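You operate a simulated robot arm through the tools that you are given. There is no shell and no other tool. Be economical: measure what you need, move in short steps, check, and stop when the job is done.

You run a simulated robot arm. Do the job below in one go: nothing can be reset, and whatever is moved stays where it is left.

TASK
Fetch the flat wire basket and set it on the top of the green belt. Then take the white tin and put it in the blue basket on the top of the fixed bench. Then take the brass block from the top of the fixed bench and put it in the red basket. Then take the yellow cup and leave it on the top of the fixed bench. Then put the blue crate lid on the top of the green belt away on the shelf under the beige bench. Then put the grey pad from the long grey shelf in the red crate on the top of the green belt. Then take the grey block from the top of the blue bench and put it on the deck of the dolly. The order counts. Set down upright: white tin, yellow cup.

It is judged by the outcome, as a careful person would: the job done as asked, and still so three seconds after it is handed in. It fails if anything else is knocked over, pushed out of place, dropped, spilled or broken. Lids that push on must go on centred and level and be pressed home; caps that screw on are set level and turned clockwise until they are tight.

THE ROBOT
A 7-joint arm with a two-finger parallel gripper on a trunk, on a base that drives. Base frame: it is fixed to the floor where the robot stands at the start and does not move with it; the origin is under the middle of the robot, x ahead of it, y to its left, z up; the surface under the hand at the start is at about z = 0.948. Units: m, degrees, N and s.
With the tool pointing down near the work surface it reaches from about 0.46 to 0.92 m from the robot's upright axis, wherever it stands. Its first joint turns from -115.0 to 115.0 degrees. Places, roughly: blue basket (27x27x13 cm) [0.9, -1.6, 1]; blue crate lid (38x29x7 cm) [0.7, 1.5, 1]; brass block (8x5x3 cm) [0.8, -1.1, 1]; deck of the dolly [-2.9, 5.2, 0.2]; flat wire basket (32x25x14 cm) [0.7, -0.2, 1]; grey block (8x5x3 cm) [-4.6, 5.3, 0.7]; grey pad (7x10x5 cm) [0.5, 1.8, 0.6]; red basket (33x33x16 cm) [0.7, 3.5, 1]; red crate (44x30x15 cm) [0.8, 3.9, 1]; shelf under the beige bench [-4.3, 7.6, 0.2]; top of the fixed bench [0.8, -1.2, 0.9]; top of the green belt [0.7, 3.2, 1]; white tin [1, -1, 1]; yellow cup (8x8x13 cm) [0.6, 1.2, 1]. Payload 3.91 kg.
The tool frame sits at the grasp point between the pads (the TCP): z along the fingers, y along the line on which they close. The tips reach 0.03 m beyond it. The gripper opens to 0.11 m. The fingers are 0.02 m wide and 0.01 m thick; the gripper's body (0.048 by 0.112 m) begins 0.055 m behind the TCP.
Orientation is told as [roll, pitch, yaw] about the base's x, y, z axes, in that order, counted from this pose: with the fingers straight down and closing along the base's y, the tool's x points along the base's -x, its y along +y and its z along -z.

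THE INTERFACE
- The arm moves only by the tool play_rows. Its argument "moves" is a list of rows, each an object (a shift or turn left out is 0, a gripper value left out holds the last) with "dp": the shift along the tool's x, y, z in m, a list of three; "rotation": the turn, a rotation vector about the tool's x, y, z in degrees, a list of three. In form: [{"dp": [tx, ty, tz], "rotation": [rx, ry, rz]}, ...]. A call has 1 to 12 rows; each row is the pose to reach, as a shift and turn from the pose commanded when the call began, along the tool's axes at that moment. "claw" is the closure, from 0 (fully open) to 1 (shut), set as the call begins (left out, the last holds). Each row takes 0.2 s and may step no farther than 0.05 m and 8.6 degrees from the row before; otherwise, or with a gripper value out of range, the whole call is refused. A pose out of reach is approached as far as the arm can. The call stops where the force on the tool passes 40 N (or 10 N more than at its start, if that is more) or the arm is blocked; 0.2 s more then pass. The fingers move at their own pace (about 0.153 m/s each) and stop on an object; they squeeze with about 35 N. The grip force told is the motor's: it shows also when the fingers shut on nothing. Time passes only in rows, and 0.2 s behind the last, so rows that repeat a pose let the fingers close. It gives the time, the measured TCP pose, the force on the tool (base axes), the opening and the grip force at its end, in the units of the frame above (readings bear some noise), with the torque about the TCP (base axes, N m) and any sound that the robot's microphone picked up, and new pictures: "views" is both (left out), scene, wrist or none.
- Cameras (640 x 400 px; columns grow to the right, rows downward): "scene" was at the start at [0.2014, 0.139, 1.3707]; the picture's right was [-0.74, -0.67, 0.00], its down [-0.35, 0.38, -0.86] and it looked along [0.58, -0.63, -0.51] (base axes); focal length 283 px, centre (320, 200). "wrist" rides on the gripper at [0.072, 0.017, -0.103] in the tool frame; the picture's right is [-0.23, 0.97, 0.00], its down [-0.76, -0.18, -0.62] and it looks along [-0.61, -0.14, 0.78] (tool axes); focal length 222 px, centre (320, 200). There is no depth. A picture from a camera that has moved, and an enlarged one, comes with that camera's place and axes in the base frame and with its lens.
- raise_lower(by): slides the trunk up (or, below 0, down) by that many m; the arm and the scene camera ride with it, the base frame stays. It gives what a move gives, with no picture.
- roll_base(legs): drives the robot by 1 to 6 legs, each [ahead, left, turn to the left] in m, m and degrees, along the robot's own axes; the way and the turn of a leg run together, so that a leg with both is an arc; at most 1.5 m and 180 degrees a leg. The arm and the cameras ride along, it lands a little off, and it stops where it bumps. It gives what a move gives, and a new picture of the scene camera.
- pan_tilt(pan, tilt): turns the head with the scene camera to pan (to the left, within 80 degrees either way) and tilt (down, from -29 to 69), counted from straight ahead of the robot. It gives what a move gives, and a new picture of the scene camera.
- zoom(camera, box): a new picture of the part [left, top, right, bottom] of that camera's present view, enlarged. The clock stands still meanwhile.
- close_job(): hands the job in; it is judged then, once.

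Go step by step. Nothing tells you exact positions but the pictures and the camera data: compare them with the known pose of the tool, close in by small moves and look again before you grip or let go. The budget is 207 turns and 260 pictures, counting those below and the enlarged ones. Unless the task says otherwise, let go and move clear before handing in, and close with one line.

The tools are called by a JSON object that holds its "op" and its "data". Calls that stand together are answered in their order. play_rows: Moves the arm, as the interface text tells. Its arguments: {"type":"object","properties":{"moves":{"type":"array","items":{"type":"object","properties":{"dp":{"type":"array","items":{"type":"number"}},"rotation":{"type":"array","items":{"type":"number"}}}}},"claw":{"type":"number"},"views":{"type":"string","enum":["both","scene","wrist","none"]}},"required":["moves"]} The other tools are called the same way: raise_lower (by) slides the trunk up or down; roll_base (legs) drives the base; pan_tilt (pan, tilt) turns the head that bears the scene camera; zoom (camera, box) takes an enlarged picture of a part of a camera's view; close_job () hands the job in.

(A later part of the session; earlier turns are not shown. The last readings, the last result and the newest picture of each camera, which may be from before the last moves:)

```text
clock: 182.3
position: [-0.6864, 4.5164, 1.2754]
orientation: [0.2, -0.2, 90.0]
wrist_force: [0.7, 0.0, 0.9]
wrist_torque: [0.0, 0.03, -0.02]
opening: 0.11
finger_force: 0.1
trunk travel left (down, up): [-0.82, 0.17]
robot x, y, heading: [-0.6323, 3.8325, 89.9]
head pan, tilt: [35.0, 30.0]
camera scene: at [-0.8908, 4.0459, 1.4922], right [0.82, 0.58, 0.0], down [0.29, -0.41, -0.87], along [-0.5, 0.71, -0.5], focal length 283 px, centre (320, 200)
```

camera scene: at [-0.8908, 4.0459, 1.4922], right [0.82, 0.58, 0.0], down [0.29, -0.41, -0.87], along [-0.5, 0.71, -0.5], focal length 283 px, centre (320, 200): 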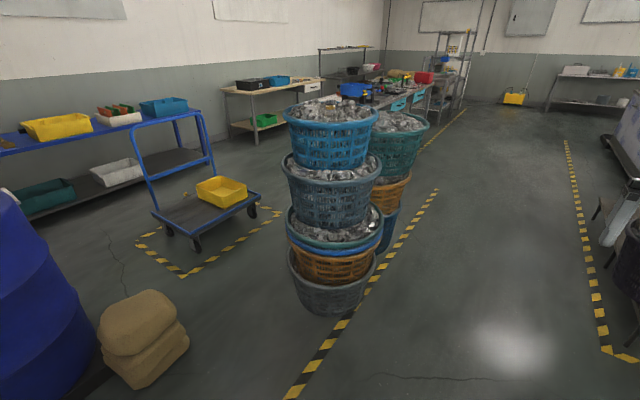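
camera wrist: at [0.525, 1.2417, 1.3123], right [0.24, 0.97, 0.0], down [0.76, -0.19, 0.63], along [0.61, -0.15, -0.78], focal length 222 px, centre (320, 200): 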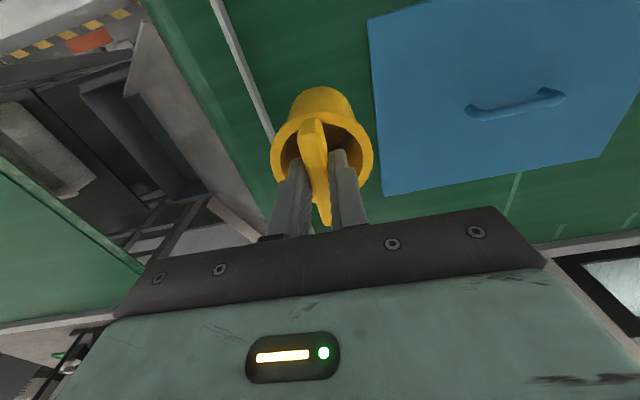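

The gap between the sacks and the basket stack looks tight (~0.7 m). I'll look at the northern route before choosing.

{"op": "roll_base", "data": {"legs": [[1.5, 0, 0], [0.8, 0, 0]]}}

{"op": "pan_tilt", "data": {"pan": 65, "tilt": 25}}

{"op": "pan_tilt", "data": {"pan": 15, "tilt": 20}}

```text
clock: 193.6
position: [-0.6747, 6.8073, 1.275]
orientation: [0.3, -0.3, 89.3]
wrist_force: [0.0, 0.1, 1.0]
wrist_torque: [-0.03, 0.01, -0.01]
opening: 0.1102
finger_force: 0.0
trunk travel left (down, up): [-0.82, 0.17]
robot x, y, heading: [-0.6273, 6.1216, 89.3]
head pan, tilt: [35.0, 30.0]
camera scene: at [-0.8836, 6.3385, 1.4922], right [0.82, 0.57, 0.0], down [0.28, -0.41, -0.87], along [-0.49, 0.71, -0.5], focal length 283 px, centre (320, 200)
```

scene: 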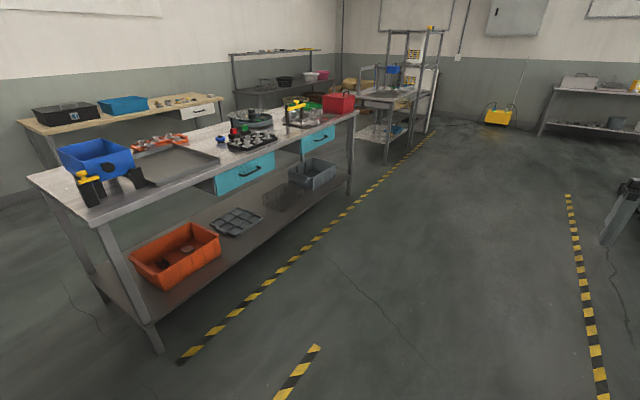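

```text
clock: 194.5
position: [-0.6757, 6.8065, 1.275]
orientation: [0.2, -0.3, 89.3]
wrist_force: [0.1, -1.0, 0.1]
wrist_torque: [0.0, 0.01, 0.01]
opening: 0.11
finger_force: 0.0
trunk travel left (down, up): [-0.82, 0.17]
robot x, y, heading: [-0.6271, 6.1187, 89.5]
head pan, tilt: [65.0, 25.0]
camera scene: at [-0.9155, 6.3037, 1.5001], right [0.43, 0.9, 0.0], down [0.38, -0.18, -0.91], along [-0.82, 0.39, -0.42], focal length 283 px, centre (320, 200)
```

scene: 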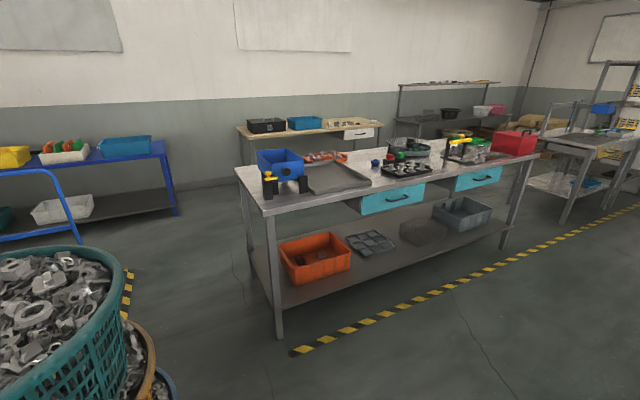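

```text
clock: 195.7
position: [-0.6749, 6.8074, 1.2749]
orientation: [0.2, -0.3, 89.3]
wrist_force: [0.0, 0.2, -0.1]
wrist_torque: [-0.01, -0.01, 0.0]
opening: 0.1102
finger_force: 0.1
trunk travel left (down, up): [-0.82, 0.17]
robot x, y, heading: [-0.6265, 6.1213, 89.7]
head pan, tilt: [15.0, 20.0]
camera scene: at [-0.8558, 6.3542, 1.5082], right [0.97, 0.25, 0.0], down [0.09, -0.33, -0.94], along [-0.24, 0.91, -0.34], focal length 283 px, centre (320, 200)
```

scene: 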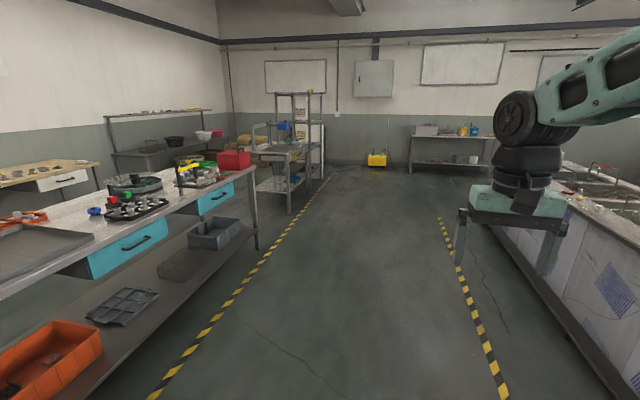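

The passages beside the stacks are tight (~0.65 m), but north of the white table (y≈8.8–9.85) there is about a 1 m opening to the beige bench. Now I go back for the lid.

{"op": "roll_base", "data": {"legs": [[-1.5, 0, 0], [-1.5, 0, 0], [-1.5, 0, 0], [-0.1, 0, -89.5]]}}

{"op": "pan_tilt", "data": {"pan": 0, "tilt": 40}}

```text
clock: 221.2
position: [-0.0513, 1.5732, 1.2751]
orientation: [0.2, -0.3, -0.9]
wrist_force: [-0.5, 0.0, -0.1]
wrist_torque: [0.03, 0.02, 0.0]
opening: 0.1099
finger_force: 0.1
trunk travel left (down, up): [-0.82, 0.17]
robot x, y, heading: [-0.7378, 1.5241, -0.7]
head pan, tilt: [15.0, 20.0]
camera scene: at [-0.5065, 1.7534, 1.5082], right [0.25, -0.97, 0.0], down [-0.33, -0.09, -0.94], along [0.91, 0.23, -0.34], focal length 283 px, centre (320, 200)
```

scene: 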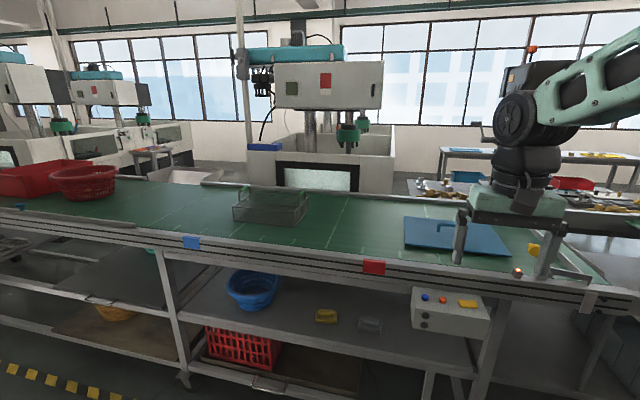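

```text
clock: 222.0
position: [-0.051, 1.5735, 1.2742]
orientation: [0.2, -0.3, -0.8]
wrist_force: [0.2, 0.1, -0.2]
wrist_torque: [0.02, -0.01, -0.03]
opening: 0.1102
finger_force: 0.1
trunk travel left (down, up): [-0.82, 0.17]
robot x, y, heading: [-0.7432, 1.5272, -0.4]
head pan, tilt: [0.0, 40.0]
camera scene: at [-0.5117, 1.7294, 1.4769], right [-0.01, -1.0, 0.0], down [-0.64, 0.01, -0.77], along [0.77, -0.01, -0.64], focal length 283 px, centre (320, 200)
```

scene: 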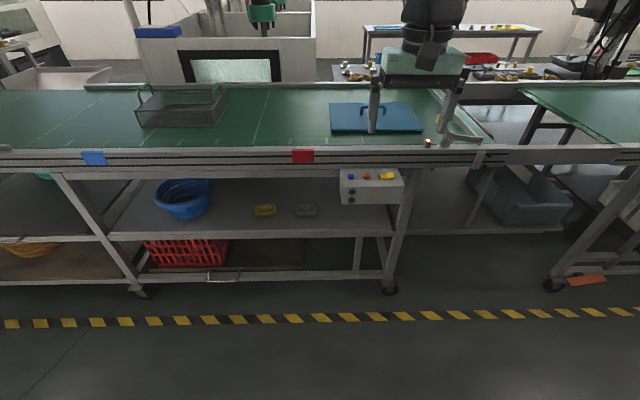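

The lid's handle bar runs along y, centred near (0.685, 1.488), bar about z≈1.007. I'll drive up, turn the gripper 90° and then tilt it 45° so it can later reach under the bench.

{"op": "roll_base", "data": {"legs": [[0.55, 0, 0.5]]}}

{"op": "play_rows", "data": {"moves": [{"rotation": [0, 0, 8.2]}, {"rotation": [0, 0, 16.4]}, {"rotation": [0, 0, 24.6]}, {"rotation": [0, 0, 32.8]}, {"rotation": [0, 0, 41]}, {"rotation": [0, 0, 49.2]}, {"rotation": [0, 0, 57.4]}, {"rotation": [0, 0, 65.6]}, {"rotation": [0, 0, 73.8]}, {"rotation": [0, 0, 82]}, {"rotation": [0, 0, 89.5]}], "claw": 0.5, "views": "none"}}

{"op": "play_rows", "data": {"moves": [{"rotation": [-8, 0, 0]}, {"rotation": [-16, 0, 0]}, {"rotation": [-24, 0, 0]}, {"rotation": [-32, 0, 0]}, {"rotation": [-40, 0, 0]}, {"rotation": [-45, 0, 0]}], "views": "both"}}

```text
clock: 225.2
position: [0.4987, 1.5736, 1.275]
orientation: [0.3, -0.4, -0.5]
wrist_force: [-0.7, 0.4, -0.2]
wrist_torque: [0.0, 0.0, 0.0]
opening: 0.1101
finger_force: 0.0
trunk travel left (down, up): [-0.82, 0.17]
robot x, y, heading: [-0.1932, 1.522, -0.2]
head pan, tilt: [0.0, 40.0]
camera scene: at [0.0379, 1.7268, 1.4768], right [0.0, -1.0, 0.0], down [-0.64, 0.0, -0.77], along [0.77, 0.0, -0.64], focal length 283 px, centre (320, 200)
```

scene: 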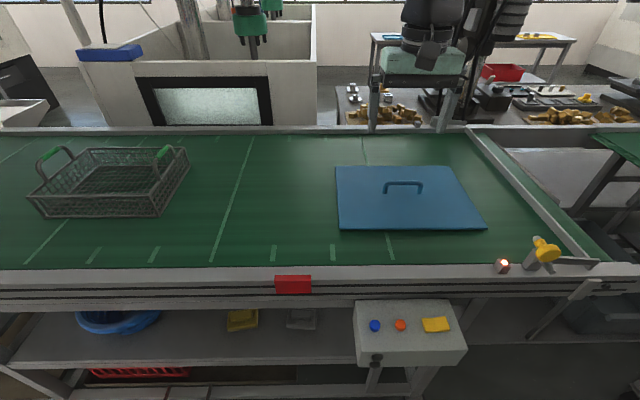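

```text
clock: 227.6
position: [0.4996, 1.5719, 1.2748]
orientation: [0.3, 0.3, -90.1]
wrist_force: [-0.3, 0.5, 0.8]
wrist_torque: [0.01, 0.0, -0.02]
opening: 0.055
finger_force: 0.0
trunk travel left (down, up): [-0.82, 0.17]
robot x, y, heading: [-0.1895, 1.5238, -0.3]
head pan, tilt: [0.0, 40.0]
```

```text
clock: 229.0
position: [0.4995, 1.5749, 1.2753]
orientation: [45.5, 0.2, -89.9]
wrist_force: [0.8, 0.1, -1.0]
wrist_torque: [0.01, 0.01, 0.02]
opening: 0.0549
finger_force: 0.1
trunk travel left (down, up): [-0.82, 0.17]
robot x, y, heading: [-0.19, 1.5189, -0.3]
head pan, tilt: [0.0, 40.0]
camera scene: at [0.0381, 1.7266, 1.4769], right [0.0, -1.0, 0.0], down [-0.64, 0.0, -0.77], along [0.77, 0.0, -0.64], focal length 283 px, centre (320, 200)
camera wrist: at [0.4376, 1.6448, 1.3592], right [0.68, -0.23, 0.69], down [-0.57, -0.76, 0.31], along [0.46, -0.6, -0.65], focal length 222 px, centre (320, 200)
```

scene: 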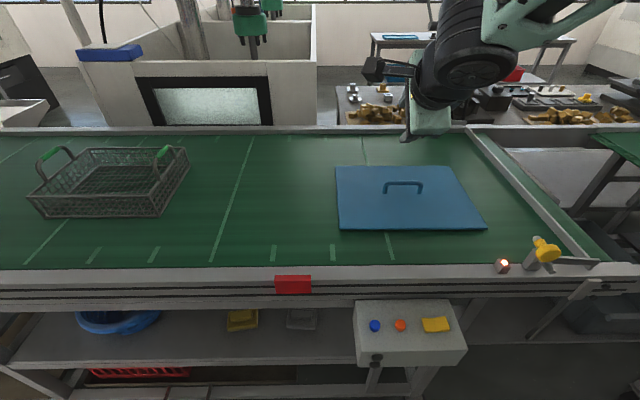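
wrist: 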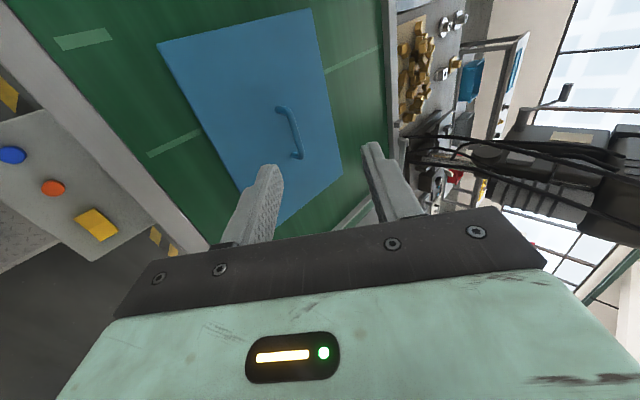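

{"op": "zoom", "data": {"camera": "scene", "box": [330, 155, 490, 240]}}

{"op": "zoom", "data": {"camera": "wrist", "box": [220, 80, 350, 180]}}

```text
4.00 times, centred on (410, 198) of scene
camera zoom: at [0.0381, 1.7266, 1.4769], right [0.0, -1.0, 0.0], down [-0.64, 0.0, -0.77], along [0.77, 0.0, -0.64], focal length 1133 px, centre (-40, 210)
```

zoom: 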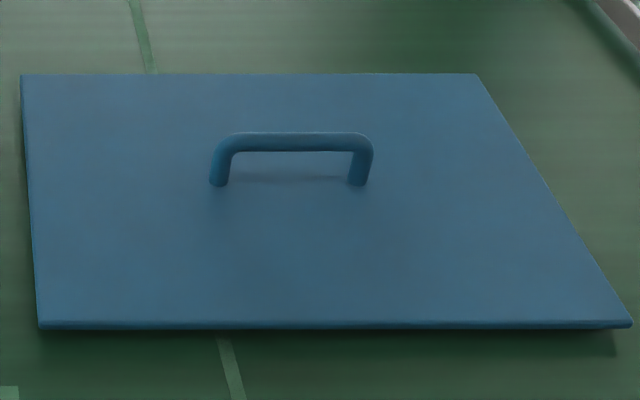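

```text
4.00 times, centred on (285, 130) of wrist
camera zoom: at [0.4376, 1.6448, 1.3592], right [0.68, -0.23, 0.69], down [-0.57, -0.76, 0.31], along [0.46, -0.6, -0.65], focal length 888 px, centre (460, 480)
```

zoom: 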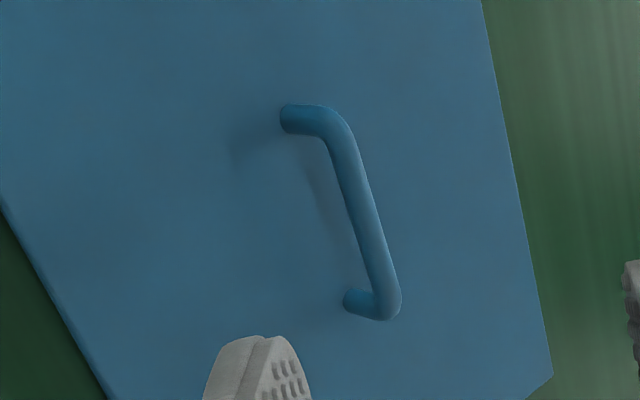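

Bar centre ≈ (0.690, 1.487, 0.997), 13 mm thick. I move to a point 10 cm back along the tool axis and look.

{"op": "play_rows", "data": {"moves": [{"dp": [-0.015, -0.0103, 0.037]}, {"dp": [-0.03, -0.0206, 0.074]}, {"dp": [-0.045, -0.031, 0.11]}, {"dp": [-0.06, -0.041, 0.147]}, {"dp": [-0.075, -0.0516, 0.184]}, {"dp": [-0.088, -0.0619, 0.221]}], "claw": 0.72, "views": "both"}}

```text
clock: 230.4
position: [0.6118, 1.4874, 1.0761]
orientation: [45.4, 0.2, -89.9]
wrist_force: [-0.7, -0.6, 1.1]
wrist_torque: [-0.03, -0.01, 0.0]
opening: 0.0308
finger_force: 0.1
trunk travel left (down, up): [-0.82, 0.17]
robot x, y, heading: [-0.1858, 1.524, -0.1]
head pan, tilt: [0.0, 40.0]
camera scene: at [0.0373, 1.7272, 1.4769], right [0.0, -1.0, 0.0], down [-0.64, 0.0, -0.77], along [0.77, 0.0, -0.64], focal length 283 px, centre (320, 200)
camera wrist: at [0.5509, 1.5577, 1.1603], right [0.68, -0.23, 0.69], down [-0.57, -0.76, 0.31], along [0.46, -0.6, -0.65], focal length 222 px, centre (320, 200)
```

scene: 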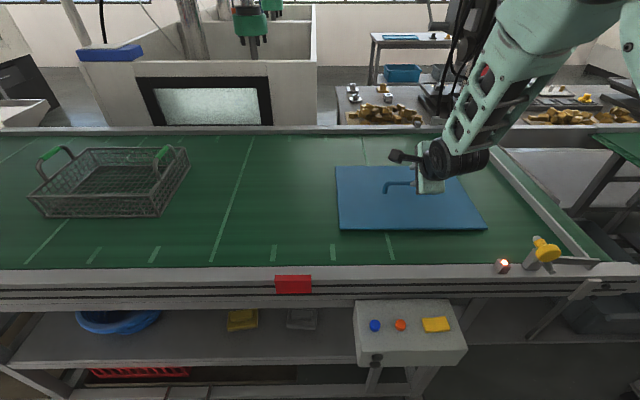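
wrist: 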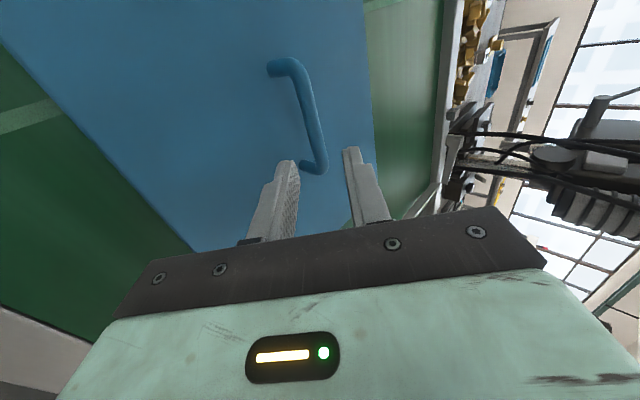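

{"op": "play_rows", "data": {"moves": [{"dp": [0, -0.003, 0.03]}, {"dp": [0, -0.003, 0.06]}], "views": "both"}}

{"op": "zoom", "data": {"camera": "scene", "box": [360, 130, 500, 230]}}

```text
clock: 231.0
position: [0.6525, 1.487, 1.0309]
orientation: [45.3, 0.2, -90.0]
wrist_force: [-0.5, 0.1, -0.6]
wrist_torque: [0.02, -0.02, -0.01]
opening: 0.0306
finger_force: 0.1
trunk travel left (down, up): [-0.82, 0.17]
robot x, y, heading: [-0.187, 1.5241, -0.3]
head pan, tilt: [0.0, 40.0]
camera scene: at [0.0375, 1.7269, 1.4769], right [0.0, -1.0, 0.0], down [-0.64, 0.0, -0.77], along [0.77, 0.0, -0.64], focal length 283 px, centre (320, 200)
camera wrist: at [0.5917, 1.5581, 1.1151], right [0.68, -0.23, 0.69], down [-0.57, -0.76, 0.31], along [0.46, -0.6, -0.65], focal length 222 px, centre (320, 200)
```

scene: 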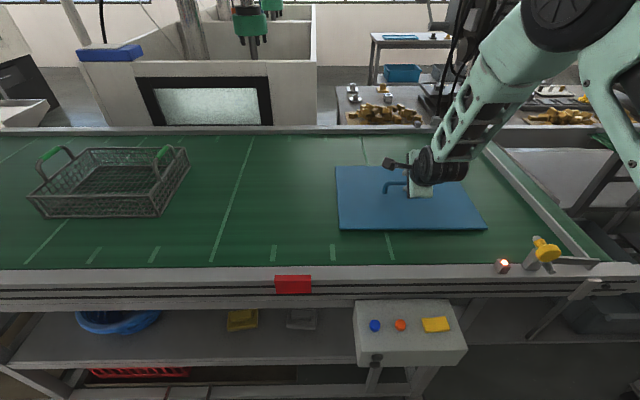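
wrist: 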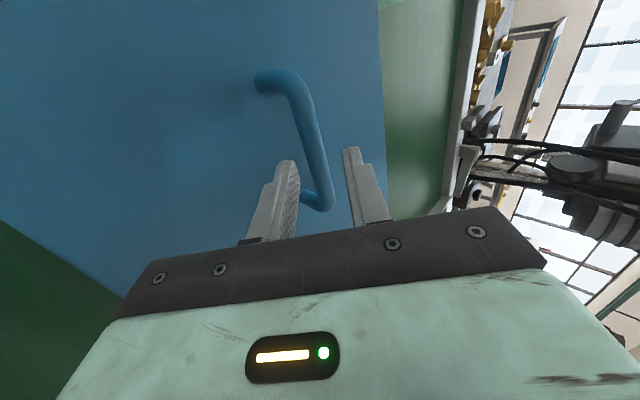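

```text
4.00 times, centred on (430, 180) of scene
camera zoom: at [0.0375, 1.7269, 1.4769], right [0.0, -1.0, 0.0], down [-0.64, 0.0, -0.77], along [0.77, 0.0, -0.64], focal length 1133 px, centre (-120, 280)
```

zoom: 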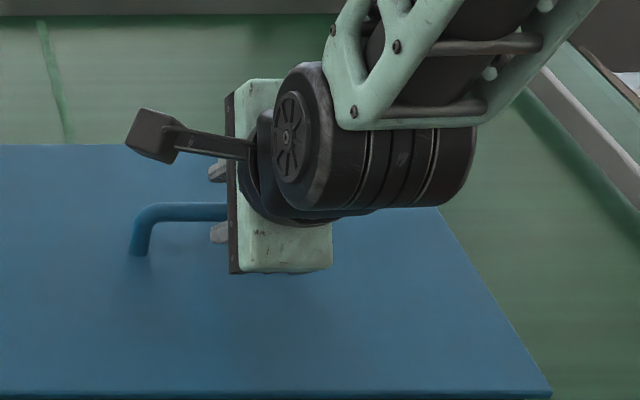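

The bar runs between the fingers. Advance and close, then lift gently.

{"op": "play_rows", "data": {"moves": [{"dp": [0, -0.001, 0.02]}, {"dp": [0, -0.001, 0.036]}], "views": "none"}}

{"op": "play_rows", "data": {"moves": [{"dp": [0, 0, 0]}, {"dp": [0, 0, 0]}, {"dp": [0, 0, 0]}], "claw": 1, "views": "both"}}

```text
clock: 231.6
position: [0.6786, 1.4858, 1.006]
orientation: [45.3, 0.2, -90.0]
wrist_force: [-0.1, 0.1, 0.0]
wrist_torque: [0.0, 0.0, 0.01]
opening: 0.0307
finger_force: 0.1
trunk travel left (down, up): [-0.82, 0.17]
robot x, y, heading: [-0.1868, 1.524, -0.4]
head pan, tilt: [0.0, 40.0]
```

```text
clock: 232.4
position: [0.6781, 1.4871, 1.0047]
orientation: [45.3, 0.2, -90.0]
wrist_force: [-0.6, -0.2, -0.2]
wrist_torque: [0.02, 0.01, 0.02]
opening: 0.0136
finger_force: 35.0
trunk travel left (down, up): [-0.82, 0.17]
robot x, y, heading: [-0.1896, 1.5208, -0.2]
head pan, tilt: [0.0, 40.0]
camera scene: at [0.0382, 1.7268, 1.4768], right [0.0, -1.0, 0.0], down [-0.64, 0.0, -0.77], along [0.77, 0.0, -0.64], focal length 283 px, centre (320, 200)
camera wrist: at [0.6173, 1.5579, 1.0896], right [0.69, -0.23, 0.69], down [-0.57, -0.76, 0.31], along [0.46, -0.6, -0.65], focal length 222 px, centre (320, 200)
```

scene: 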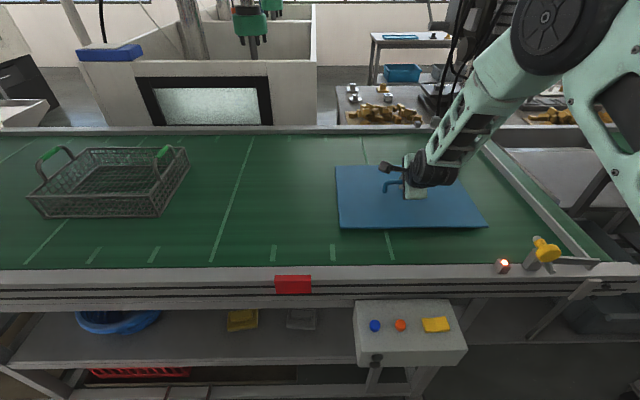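
wrist: 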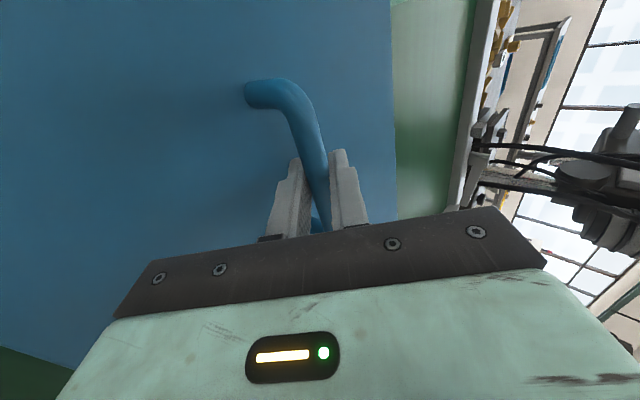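

Firm on the bar. Lift straight up (tool y+, z−).

{"op": "play_rows", "data": {"moves": [{"dp": [0, 0.007, -0.007]}, {"dp": [0, 0.021, -0.021]}, {"dp": [0, 0.05, -0.05]}, {"dp": [0, 0.08, -0.08]}, {"dp": [0, 0.11, -0.11]}], "views": "both"}}

```text
clock: 233.6
position: [0.6771, 1.4871, 1.1609]
orientation: [45.3, 0.1, -89.8]
wrist_force: [0.9, -0.5, -3.2]
wrist_torque: [-0.01, 0.03, 0.04]
opening: 0.0137
finger_force: 35.4
trunk travel left (down, up): [-0.82, 0.17]
robot x, y, heading: [-0.1921, 1.5242, 0.1]
head pan, tilt: [0.0, 40.0]
camera scene: at [0.0386, 1.7267, 1.4767], right [0.0, -1.0, 0.0], down [-0.64, 0.0, -0.77], along [0.77, 0.0, -0.64], focal length 283 px, centre (320, 200)
camera wrist: at [0.6158, 1.558, 1.2448], right [0.69, -0.23, 0.69], down [-0.57, -0.76, 0.31], along [0.46, -0.6, -0.65], focal length 222 px, centre (320, 200)
```

scene: 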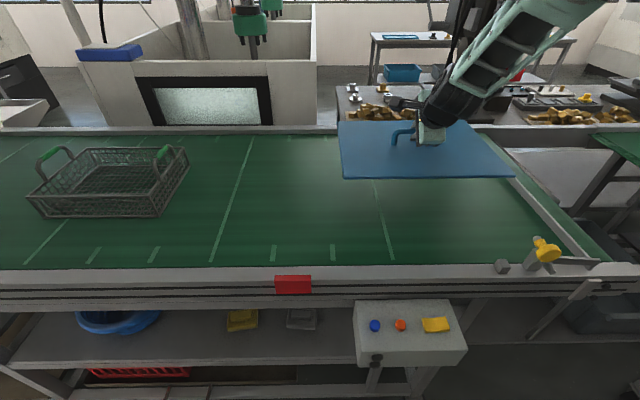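
wrist: 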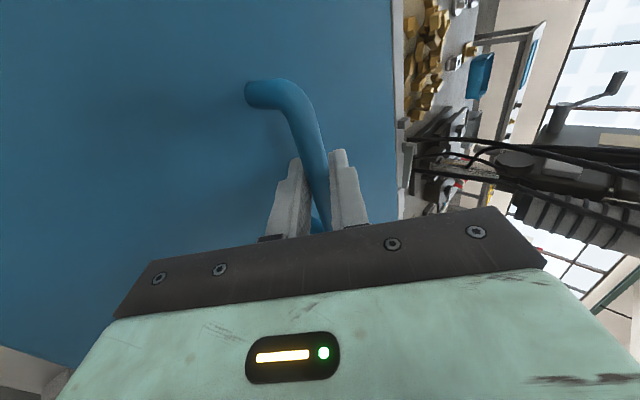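

The lid hangs level. Raise the trunk to clear the beacon, retract, back off, turn left and drive up the aisle.

{"op": "raise_lower", "data": {"by": 0.1}}

{"op": "play_rows", "data": {"moves": [{"dp": [0, -0.03, -0.03]}, {"dp": [0, -0.06, -0.06]}, {"dp": [0, -0.09, -0.09]}, {"dp": [0, -0.12, -0.12]}], "views": "none"}}

{"op": "roll_base", "data": {"legs": [[-0.5, 0, 0], [0, 0, 90]]}}

{"op": "roll_base", "data": {"legs": [[1.5, 0, 0], [1.5, 0, 0], [1.5, 0, 0], [1.5, 0, 0]]}}

{"op": "pan_tilt", "data": {"pan": 20, "tilt": 25}}

```text
clock: 234.9
position: [0.6767, 1.4871, 1.2616]
orientation: [45.3, 0.2, -90.0]
wrist_force: [1.0, -0.3, -2.8]
wrist_torque: [0.01, 0.0, -0.04]
opening: 0.0136
finger_force: 35.6
trunk travel left (down, up): [-0.92, 0.07]
robot x, y, heading: [-0.186, 1.522, -0.3]
head pan, tilt: [0.0, 40.0]
```

```text
clock: 235.9
position: [0.5059, 1.4852, 1.2614]
orientation: [45.4, 0.3, -90.0]
wrist_force: [0.8, -0.5, -3.0]
wrist_torque: [0.03, 0.05, 0.01]
opening: 0.0133
finger_force: 35.3
trunk travel left (down, up): [-0.92, 0.07]
robot x, y, heading: [-0.1915, 1.5229, -0.3]
head pan, tilt: [0.0, 40.0]
```

```text
clock: 242.7
position: [-0.6558, 2.2197, 1.2603]
orientation: [45.3, 0.2, 0.6]
wrist_force: [0.8, 0.9, -1.8]
wrist_torque: [0.01, -0.01, -0.02]
opening: 0.0135
finger_force: 35.3
trunk travel left (down, up): [-0.92, 0.07]
robot x, y, heading: [-0.6886, 1.5218, 90.5]
head pan, tilt: [0.0, 40.0]
camera scene: at [-0.8943, 1.7511, 1.5768], right [1.0, 0.0, 0.0], down [0.0, -0.64, -0.77], along [0.0, 0.77, -0.64], focal length 283 px, centre (320, 200)
```

scene: 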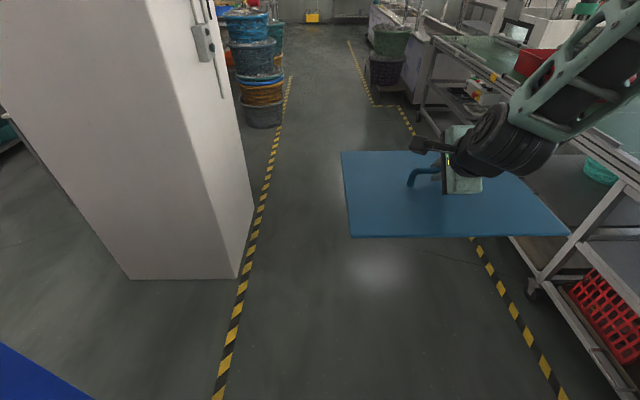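

```text
clock: 271.3
position: [-0.6893, 8.2324, 1.2595]
orientation: [45.3, 0.2, 0.1]
wrist_force: [-0.4, -0.2, -2.6]
wrist_torque: [-0.01, -0.01, 0.0]
opening: 0.0131
finger_force: 35.2
trunk travel left (down, up): [-0.92, 0.07]
robot x, y, heading: [-0.7263, 7.5375, 89.7]
head pan, tilt: [0.0, 40.0]
camera scene: at [-0.9295, 7.766, 1.5768], right [1.0, 0.0, 0.0], down [0.0, -0.64, -0.77], along [0.0, 0.77, -0.64], focal length 283 px, centre (320, 200)
```

scene: 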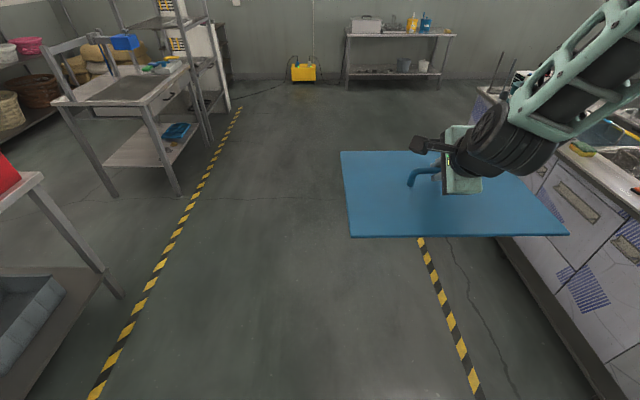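

```text
clock: 272.1
position: [-0.6888, 8.2314, 1.2616]
orientation: [45.2, 0.1, 0.1]
wrist_force: [-1.3, -0.6, -2.3]
wrist_torque: [-0.01, 0.0, 0.03]
opening: 0.0136
finger_force: 34.9
trunk travel left (down, up): [-0.92, 0.07]
robot x, y, heading: [-0.7228, 7.5378, 89.7]
head pan, tilt: [20.0, 25.0]
camera scene: at [-0.9609, 7.7677, 1.6001], right [0.94, 0.34, 0.0], down [0.14, -0.4, -0.91], along [-0.31, 0.85, -0.42], focal length 283 px, centre (320, 200)
```

scene: 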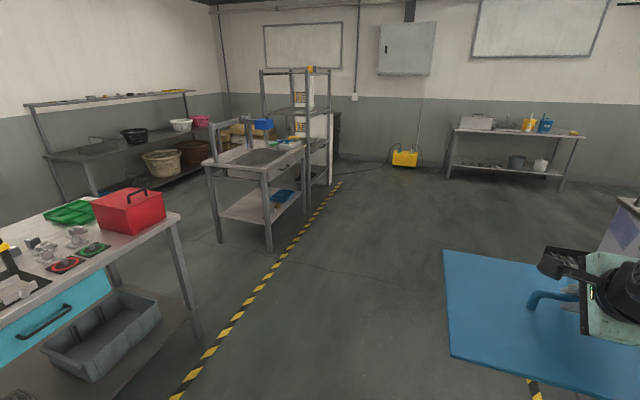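

The gap between the white table's end (y≈8.83) and the rack table (y≈9.7) is about 0.87 m. I drive to y≈9.27, turn west, and look again.

{"op": "roll_base", "data": {"legs": [[1.2, 0, 0], [0.53, 0, 0], [0, 0, 90.3]]}}

{"op": "pan_tilt", "data": {"pan": 0, "tilt": 30}}

```text
clock: 284.7
position: [-1.4051, 9.2952, 1.2612]
orientation: [45.3, 0.3, 90.4]
wrist_force: [-0.1, -0.2, -2.6]
wrist_torque: [-0.01, 0.01, -0.03]
opening: 0.0133
finger_force: 35.4
trunk travel left (down, up): [-0.92, 0.07]
robot x, y, heading: [-0.7099, 9.2662, -179.8]
head pan, tilt: [20.0, 25.0]
camera scene: at [-0.94, 9.0273, 1.6001], right [-0.35, 0.94, 0.0], down [0.4, 0.15, -0.91], along [-0.85, -0.31, -0.42], focal length 283 px, centre (320, 200)
```

scene: 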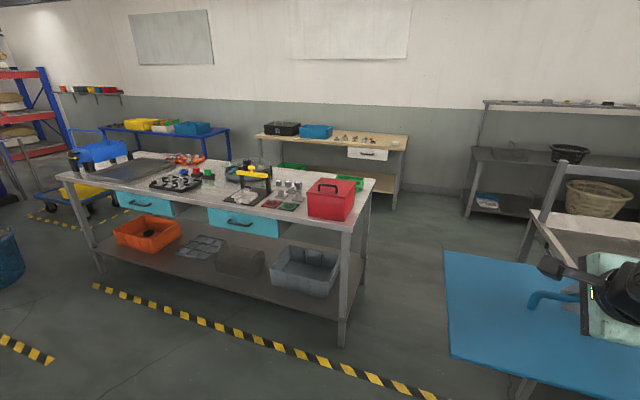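

```text
clock: 285.5
position: [-1.405, 9.2936, 1.2605]
orientation: [45.3, 0.3, 90.5]
wrist_force: [-0.7, -0.2, -2.7]
wrist_torque: [0.03, 0.0, -0.01]
opening: 0.0135
finger_force: 34.6
trunk travel left (down, up): [-0.92, 0.07]
robot x, y, heading: [-0.7122, 9.2646, -179.8]
head pan, tilt: [0.0, 30.0]
camera scene: at [-0.944, 9.0587, 1.5922], right [-0.01, 1.0, 0.0], down [0.5, 0.0, -0.87], along [-0.87, 0.0, -0.5], focal length 283 px, centre (320, 200)
```

scene: 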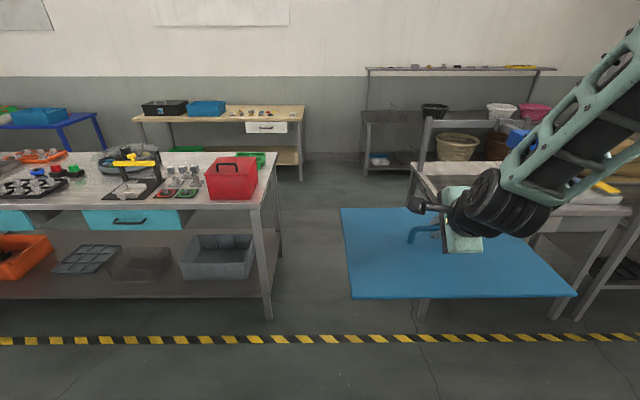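

The gap is y 8.77–9.70. I drive west through it to x≈−3.45.

{"op": "roll_base", "data": {"legs": [[1.4, 0.03, -0.2], [1.34, 0, 0]]}}

{"op": "pan_tilt", "data": {"pan": 60, "tilt": 35}}

```text
clock: 298.9
position: [-4.1622, 9.2939, 1.2603]
orientation: [45.3, 0.2, 89.3]
wrist_force: [0.1, -0.5, -3.4]
wrist_torque: [-0.02, 0.02, -0.02]
opening: 0.0132
finger_force: 34.6
trunk travel left (down, up): [-0.92, 0.07]
robot x, y, heading: [-3.4706, 9.2477, 179.0]
head pan, tilt: [0.0, 30.0]
camera scene: at [-3.7051, 9.0483, 1.5922], right [0.02, 1.0, 0.0], down [0.5, -0.01, -0.87], along [-0.87, 0.01, -0.5], focal length 283 px, centre (320, 200)
```

scene: 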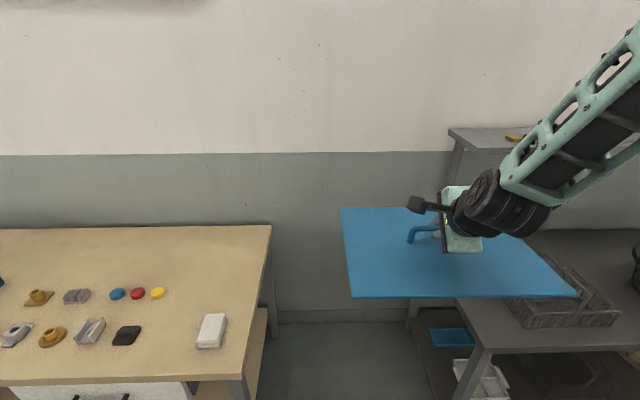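

```text
clock: 300.2
position: [-4.1622, 9.2945, 1.2604]
orientation: [45.4, 0.2, 89.3]
wrist_force: [-1.4, 0.0, -1.7]
wrist_torque: [0.02, -0.01, 0.01]
opening: 0.0132
finger_force: 35.0
trunk travel left (down, up): [-0.92, 0.07]
robot x, y, heading: [-3.4692, 9.2474, 179.2]
head pan, tilt: [60.0, 35.0]
camera scene: at [-3.6601, 8.9713, 1.5844], right [-0.86, 0.51, 0.0], down [0.3, 0.49, -0.82], along [-0.42, -0.7, -0.57], focal length 283 px, centre (320, 200)
```

scene: 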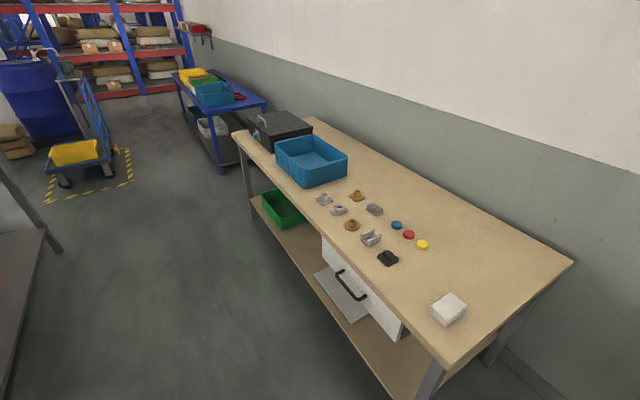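

The bench shelf has a green tray at its left part and a grey sheet at the right; the free span between looks to be y≈7.55–7.97. I strafe south to face it, with the lid high.

{"op": "roll_base", "data": {"legs": [[-0.08, 1.48, 1]]}}

{"op": "play_rows", "data": {"moves": [{"dp": [0, -0.033, -0.033]}, {"dp": [0, -0.066, -0.066]}, {"dp": [0, -0.1, -0.1]}], "views": "none"}}

{"op": "pan_tilt", "data": {"pan": 0, "tilt": 50}}

```text
clock: 307.5
position: [-4.0926, 7.8063, 1.2611]
orientation: [45.3, 0.2, 90.6]
wrist_force: [0.6, -0.6, -2.9]
wrist_torque: [0.05, -0.01, 0.03]
opening: 0.0132
finger_force: 35.2
trunk travel left (down, up): [-0.92, 0.07]
robot x, y, heading: [-3.3918, 7.778, -179.8]
head pan, tilt: [60.0, 35.0]
camera scene: at [-3.5842, 7.4943, 1.5844], right [-0.87, 0.5, 0.0], down [0.29, 0.5, -0.82], along [-0.41, -0.71, -0.57], focal length 283 px, centre (320, 200)
```

scene: 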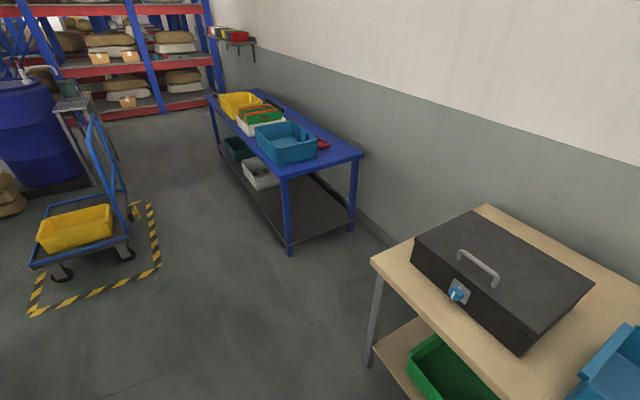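

```text
clock: 308.3
position: [-4.0136, 7.7855, 1.2756]
orientation: [45.1, 0.2, 90.4]
wrist_force: [-0.3, 1.4, -3.2]
wrist_torque: [-0.05, -0.05, 0.03]
opening: 0.0135
finger_force: 35.2
out of reach, approached as far as the arm can: row 2, 3
trunk travel left (down, up): [-0.92, 0.07]
robot x, y, heading: [-3.4014, 7.7758, -179.9]
head pan, tilt: [60.0, 35.0]
```

```text
clock: 309.6
position: [-4.0132, 7.7839, 1.2769]
orientation: [45.1, 0.0, 90.5]
wrist_force: [-0.3, -0.3, -3.4]
wrist_torque: [0.02, -0.01, -0.01]
opening: 0.0133
finger_force: 35.7
trunk travel left (down, up): [-0.92, 0.07]
robot x, y, heading: [-3.3964, 7.7744, -180.0]
head pan, tilt: [0.0, 50.0]
camera scene: at [-3.6174, 7.5703, 1.5627], right [0.0, 1.0, 0.0], down [0.77, 0.0, -0.64], along [-0.64, 0.0, -0.77], focal length 283 px, centre (320, 200)
```

scene: 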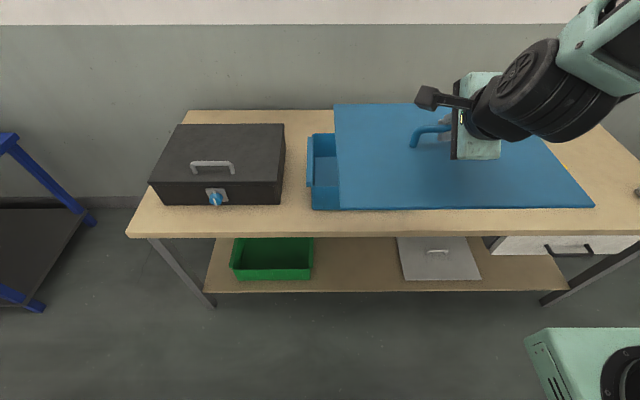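

The arm holds the lid ~0.61 m ahead at closest. I back off 0.1 m so the lid clears the bench edge, shift 2.4 cm south, then lower the trunk.

{"op": "roll_base", "data": {"legs": [[-0.1, 0.024, 0]]}}

{"op": "raise_lower", "data": {"by": -0.45}}

{"op": "pan_tilt", "data": {"pan": 0, "tilt": 40}}

```text
clock: 310.8
position: [-3.9118, 7.7618, 1.2769]
orientation: [45.2, 0.1, 90.4]
wrist_force: [0.2, -0.9, -2.8]
wrist_torque: [-0.02, -0.08, 0.02]
opening: 0.0132
finger_force: 34.7
trunk travel left (down, up): [-0.92, 0.07]
robot x, y, heading: [-3.2974, 7.7521, -179.8]
head pan, tilt: [0.0, 50.0]
camera scene: at [-3.5171, 7.547, 1.5626], right [0.0, 1.0, 0.0], down [0.77, 0.0, -0.64], along [-0.64, 0.0, -0.77], focal length 283 px, centre (320, 200)
```

scene: 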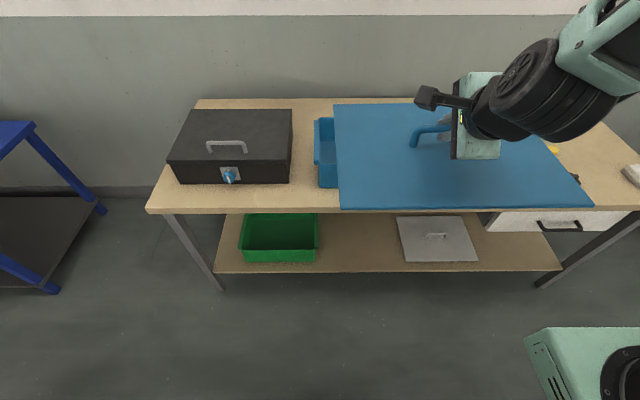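

```text
refused: -0.45 is not a number from -0.4 to 0.4
```

```text
clock: 311.5
position: [-3.9122, 7.7616, 1.2766]
orientation: [45.2, 0.1, 90.4]
wrist_force: [-0.8, 0.0, -2.0]
wrist_torque: [0.0, -0.01, 0.03]
opening: 0.0132
finger_force: 34.9
trunk travel left (down, up): [-0.92, 0.07]
robot x, y, heading: [-3.2998, 7.7513, -179.8]
head pan, tilt: [0.0, 40.0]
camera scene: at [-3.5247, 7.5469, 1.5768], right [0.0, 1.0, 0.0], down [0.64, 0.0, -0.77], along [-0.77, 0.0, -0.64], focal length 283 px, centre (320, 200)
```

scene: 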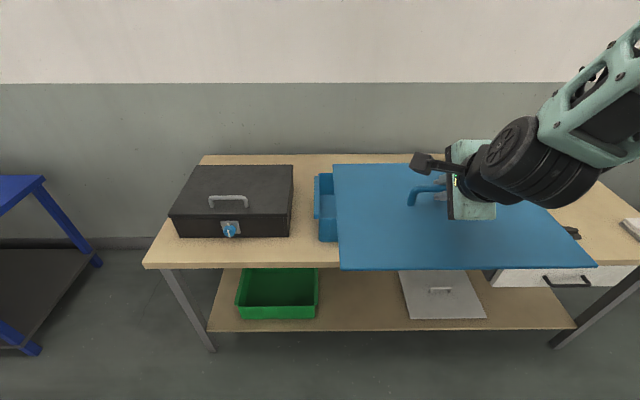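

{"op": "raise_lower", "data": {"by": -0.35}}

{"op": "pan_tilt", "data": {"pan": 0, "tilt": 35}}

```text
clock: 314.9
position: [-3.9125, 7.7607, 0.9255]
orientation: [45.2, 0.0, 90.5]
wrist_force: [-0.5, -0.5, -2.4]
wrist_torque: [-0.01, 0.01, -0.02]
opening: 0.0133
finger_force: 35.2
trunk travel left (down, up): [-0.57, 0.42]
robot x, y, heading: [-3.2976, 7.7525, -179.8]
head pan, tilt: [0.0, 40.0]
```

```text
clock: 315.6
position: [-3.912, 7.7604, 0.9273]
orientation: [45.1, 0.1, 90.4]
wrist_force: [-0.3, -0.2, -2.6]
wrist_torque: [0.0, 0.03, -0.02]
opening: 0.0134
finger_force: 35.1
trunk travel left (down, up): [-0.57, 0.42]
robot x, y, heading: [-3.295, 7.7556, -180.2]
head pan, tilt: [0.0, 35.0]
camera scene: at [-3.5278, 7.5469, 1.2343], right [0.0, 1.0, 0.0], down [0.57, 0.0, -0.82], along [-0.82, 0.0, -0.57], focal length 283 px, centre (320, 200)
```

scene: 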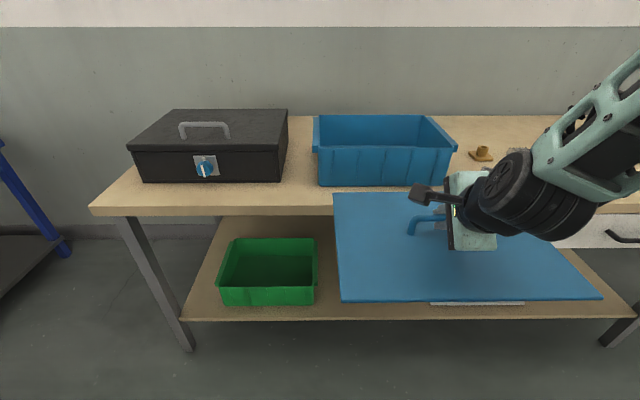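

{"op": "raise_lower", "data": {"by": -0.35}}

{"op": "raise_lower", "data": {"by": -0.2}}

{"op": "pan_tilt", "data": {"pan": 0, "tilt": 20}}

```text
clock: 319.0
position: [-3.9115, 7.7612, 0.5766]
orientation: [45.3, 0.2, 90.4]
wrist_force: [-0.9, 0.6, -3.2]
wrist_torque: [0.02, 0.02, 0.02]
opening: 0.0137
finger_force: 34.8
trunk travel left (down, up): [-0.22, 0.77]
robot x, y, heading: [-3.2947, 7.751, -179.8]
head pan, tilt: [0.0, 35.0]
```

```text
clock: 321.2
position: [-3.9119, 7.7608, 0.3756]
orientation: [45.2, 0.1, 90.4]
wrist_force: [-1.0, 0.4, -3.7]
wrist_torque: [-0.01, 0.01, 0.0]
opening: 0.0132
finger_force: 35.0
trunk travel left (down, up): [-0.02, 0.97]
robot x, y, heading: [-3.3003, 7.7502, -180.0]
head pan, tilt: [0.0, 35.0]
```

```text
clock: 321.9
position: [-3.9118, 7.7618, 0.3763]
orientation: [45.1, 0.1, 90.4]
wrist_force: [0.2, -0.2, -3.0]
wrist_torque: [0.0, -0.01, 0.01]
opening: 0.0133
finger_force: 35.2
trunk travel left (down, up): [-0.02, 0.97]
robot x, y, heading: [-3.2957, 7.7553, -179.9]
head pan, tilt: [0.0, 20.0]
camera scene: at [-3.5327, 7.5468, 0.7082], right [0.0, 1.0, 0.0], down [0.34, 0.0, -0.94], along [-0.94, 0.0, -0.34], focal length 283 px, centre (320, 200)
```

scene: 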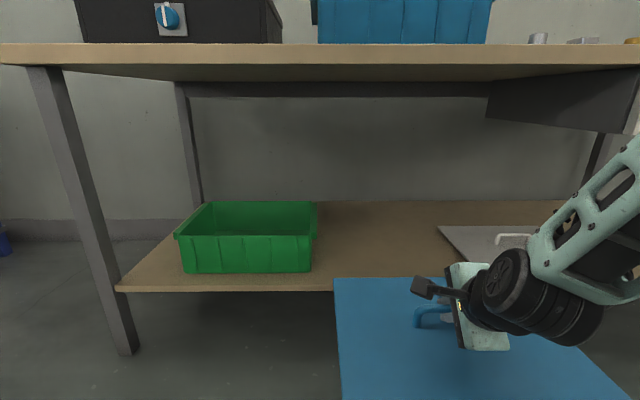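

The shelf is at z≈0.25, free span y 7.53–7.99. I drive forward 0.25 m and check alignment before reaching in.

{"op": "roll_base", "data": {"legs": [[0.25, 0, 0]]}}

```text
clock: 323.8
position: [-4.1622, 7.7632, 0.377]
orientation: [45.2, 0.0, 90.2]
wrist_force: [0.0, -0.2, -2.4]
wrist_torque: [-0.02, 0.01, 0.02]
opening: 0.0134
finger_force: 35.2
trunk travel left (down, up): [-0.02, 0.97]
robot x, y, heading: [-3.5453, 7.752, -179.8]
head pan, tilt: [0.0, 20.0]
camera scene: at [-3.7834, 7.5471, 0.7082], right [0.0, 1.0, 0.0], down [0.34, 0.0, -0.94], along [-0.94, 0.0, -0.34], focal length 283 px, centre (320, 200)
```

scene: 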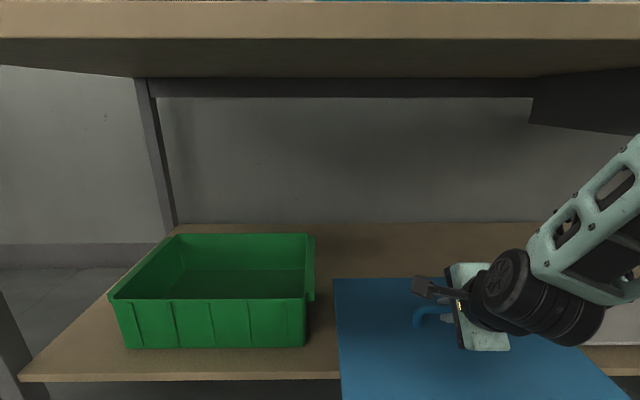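

Margins of ~3.5 cm on both sides. Reach in by 0.156 m, then look.

{"op": "play_rows", "data": {"moves": [{"dp": [0, 0.03, 0.03]}, {"dp": [0, 0.06, 0.06]}, {"dp": [0, 0.09, 0.09]}, {"dp": [0, 0.11, 0.11]}], "views": "both"}}

```text
clock: 324.8
position: [-4.3179, 7.7635, 0.3784]
orientation: [45.3, 0.1, 90.2]
wrist_force: [-0.2, -0.2, -2.8]
wrist_torque: [-0.02, -0.01, -0.03]
opening: 0.0133
finger_force: 34.9
trunk travel left (down, up): [-0.02, 0.97]
robot x, y, heading: [-3.5448, 7.7555, -180.0]
head pan, tilt: [0.0, 20.0]
camera scene: at [-3.7834, 7.5472, 0.7082], right [0.0, 1.0, 0.0], down [0.34, 0.0, -0.94], along [-0.94, 0.0, -0.34], focal length 283 px, centre (320, 200)
camera wrist: at [-4.2554, 7.6907, 0.4613], right [-0.69, 0.23, 0.69], down [0.56, 0.76, 0.31], along [-0.46, 0.6, -0.65], focal length 222 px, centre (320, 200)
```

scene: 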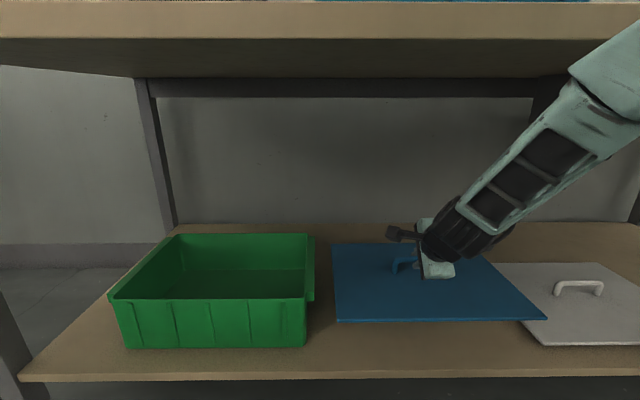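
wrist: 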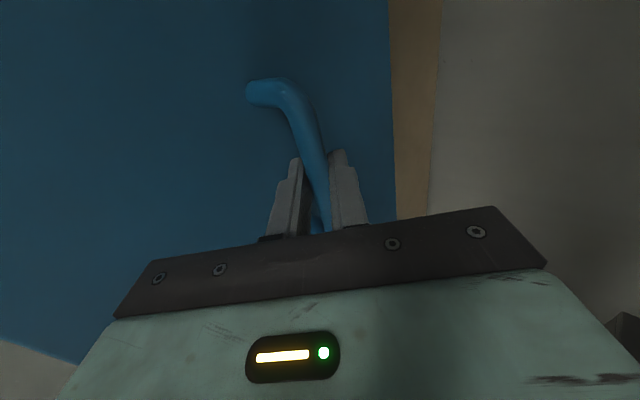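

Position is good (lid 6 cm inside the shelf edge, clear of tray and sheet). Lower to near contact.

{"op": "play_rows", "data": {"moves": [{"dp": [0.004, -0.02, 0.02]}, {"dp": [0.004, -0.035, 0.035]}, {"dp": [0.004, -0.04, 0.04]}, {"dp": [0.004, -0.043, 0.043]}, {"dp": [0.004, -0.046, 0.046]}], "views": "scene"}}

```text
clock: 325.9
position: [-4.3173, 7.7588, 0.3135]
orientation: [45.2, 0.1, 90.2]
wrist_force: [-0.5, 0.3, -2.9]
wrist_torque: [0.0, -0.02, 0.02]
opening: 0.0133
finger_force: 35.1
trunk travel left (down, up): [-0.02, 0.97]
robot x, y, heading: [-3.5478, 7.7492, -180.0]
head pan, tilt: [0.0, 20.0]
camera scene: at [-3.7835, 7.5471, 0.7082], right [0.0, 1.0, 0.0], down [0.34, 0.0, -0.94], along [-0.94, 0.0, -0.34], focal length 283 px, centre (320, 200)
```

scene: 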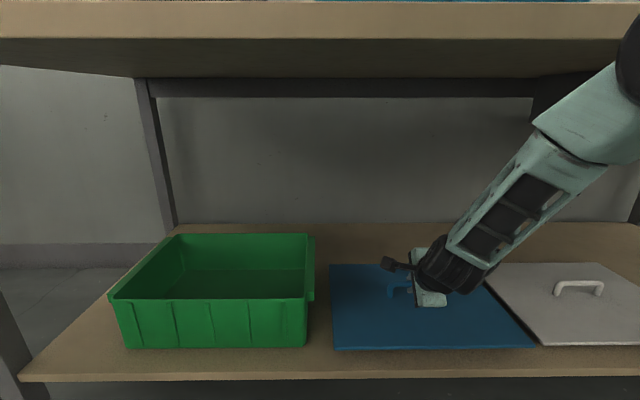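

Slightly nearer to the grey sheet; I nudge 1.2 cm south and lower to contact.

{"op": "play_rows", "data": {"moves": [{"dp": [0.012, 0, 0]}, {"dp": [0.012, -0.002, 0.002]}, {"dp": [0.012, -0.0035, 0.0035]}, {"dp": [0.012, -0.005, 0.005]}, {"dp": [0.012, -0.0065, 0.0065]}], "views": "none"}}

```text
clock: 327.1
position: [-4.3174, 7.7453, 0.3033]
orientation: [45.2, 0.2, 90.2]
wrist_force: [0.0, 0.4, -2.3]
wrist_torque: [0.0, -0.06, -0.01]
opening: 0.0136
finger_force: 34.8
trunk travel left (down, up): [-0.02, 0.97]
robot x, y, heading: [-3.5485, 7.7505, -180.0]
head pan, tilt: [0.0, 20.0]
```

{"op": "play_rows", "data": {"moves": [{"dp": [0, -0.0015, 0.0015]}, {"dp": [0, -0.003, 0.003]}, {"dp": [0, -0.0045, 0.0045]}, {"dp": [0, -0.006, 0.006]}], "views": "scene"}}

```text
clock: 328.1
position: [-4.317, 7.745, 0.2947]
orientation: [45.3, 0.2, 90.3]
wrist_force: [1.1, -0.2, 3.3]
wrist_torque: [-0.79, 0.02, 0.36]
opening: 0.013
finger_force: 35.2
trunk travel left (down, up): [-0.02, 0.97]
robot x, y, heading: [-3.5458, 7.7507, -179.8]
head pan, tilt: [0.0, 20.0]
camera scene: at [-3.7833, 7.5472, 0.7084], right [0.0, 1.0, 0.0], down [0.34, 0.0, -0.94], along [-0.94, 0.0, -0.34], focal length 283 px, centre (320, 200)
```

scene: 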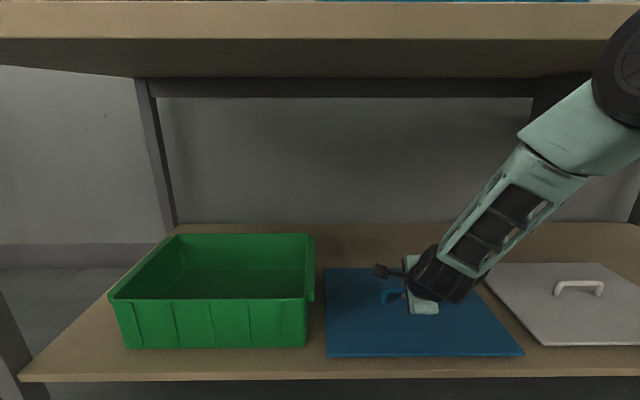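

{"op": "play_rows", "data": {"moves": [{"dp": [0, -0.0012, 0.0012]}, {"dp": [0, -0.0024, 0.0024]}], "views": "none"}}

```text
clock: 328.8
position: [-4.3181, 7.7457, 0.2961]
orientation: [45.6, 0.1, 90.2]
wrist_force: [10.7, 0.3, 28.9]
wrist_torque: [-0.21, 0.13, -0.2]
opening: 0.0133
finger_force: 34.8
trunk travel left (down, up): [-0.02, 0.97]
robot x, y, heading: [-3.5433, 7.7525, -180.0]
head pan, tilt: [0.0, 20.0]
```

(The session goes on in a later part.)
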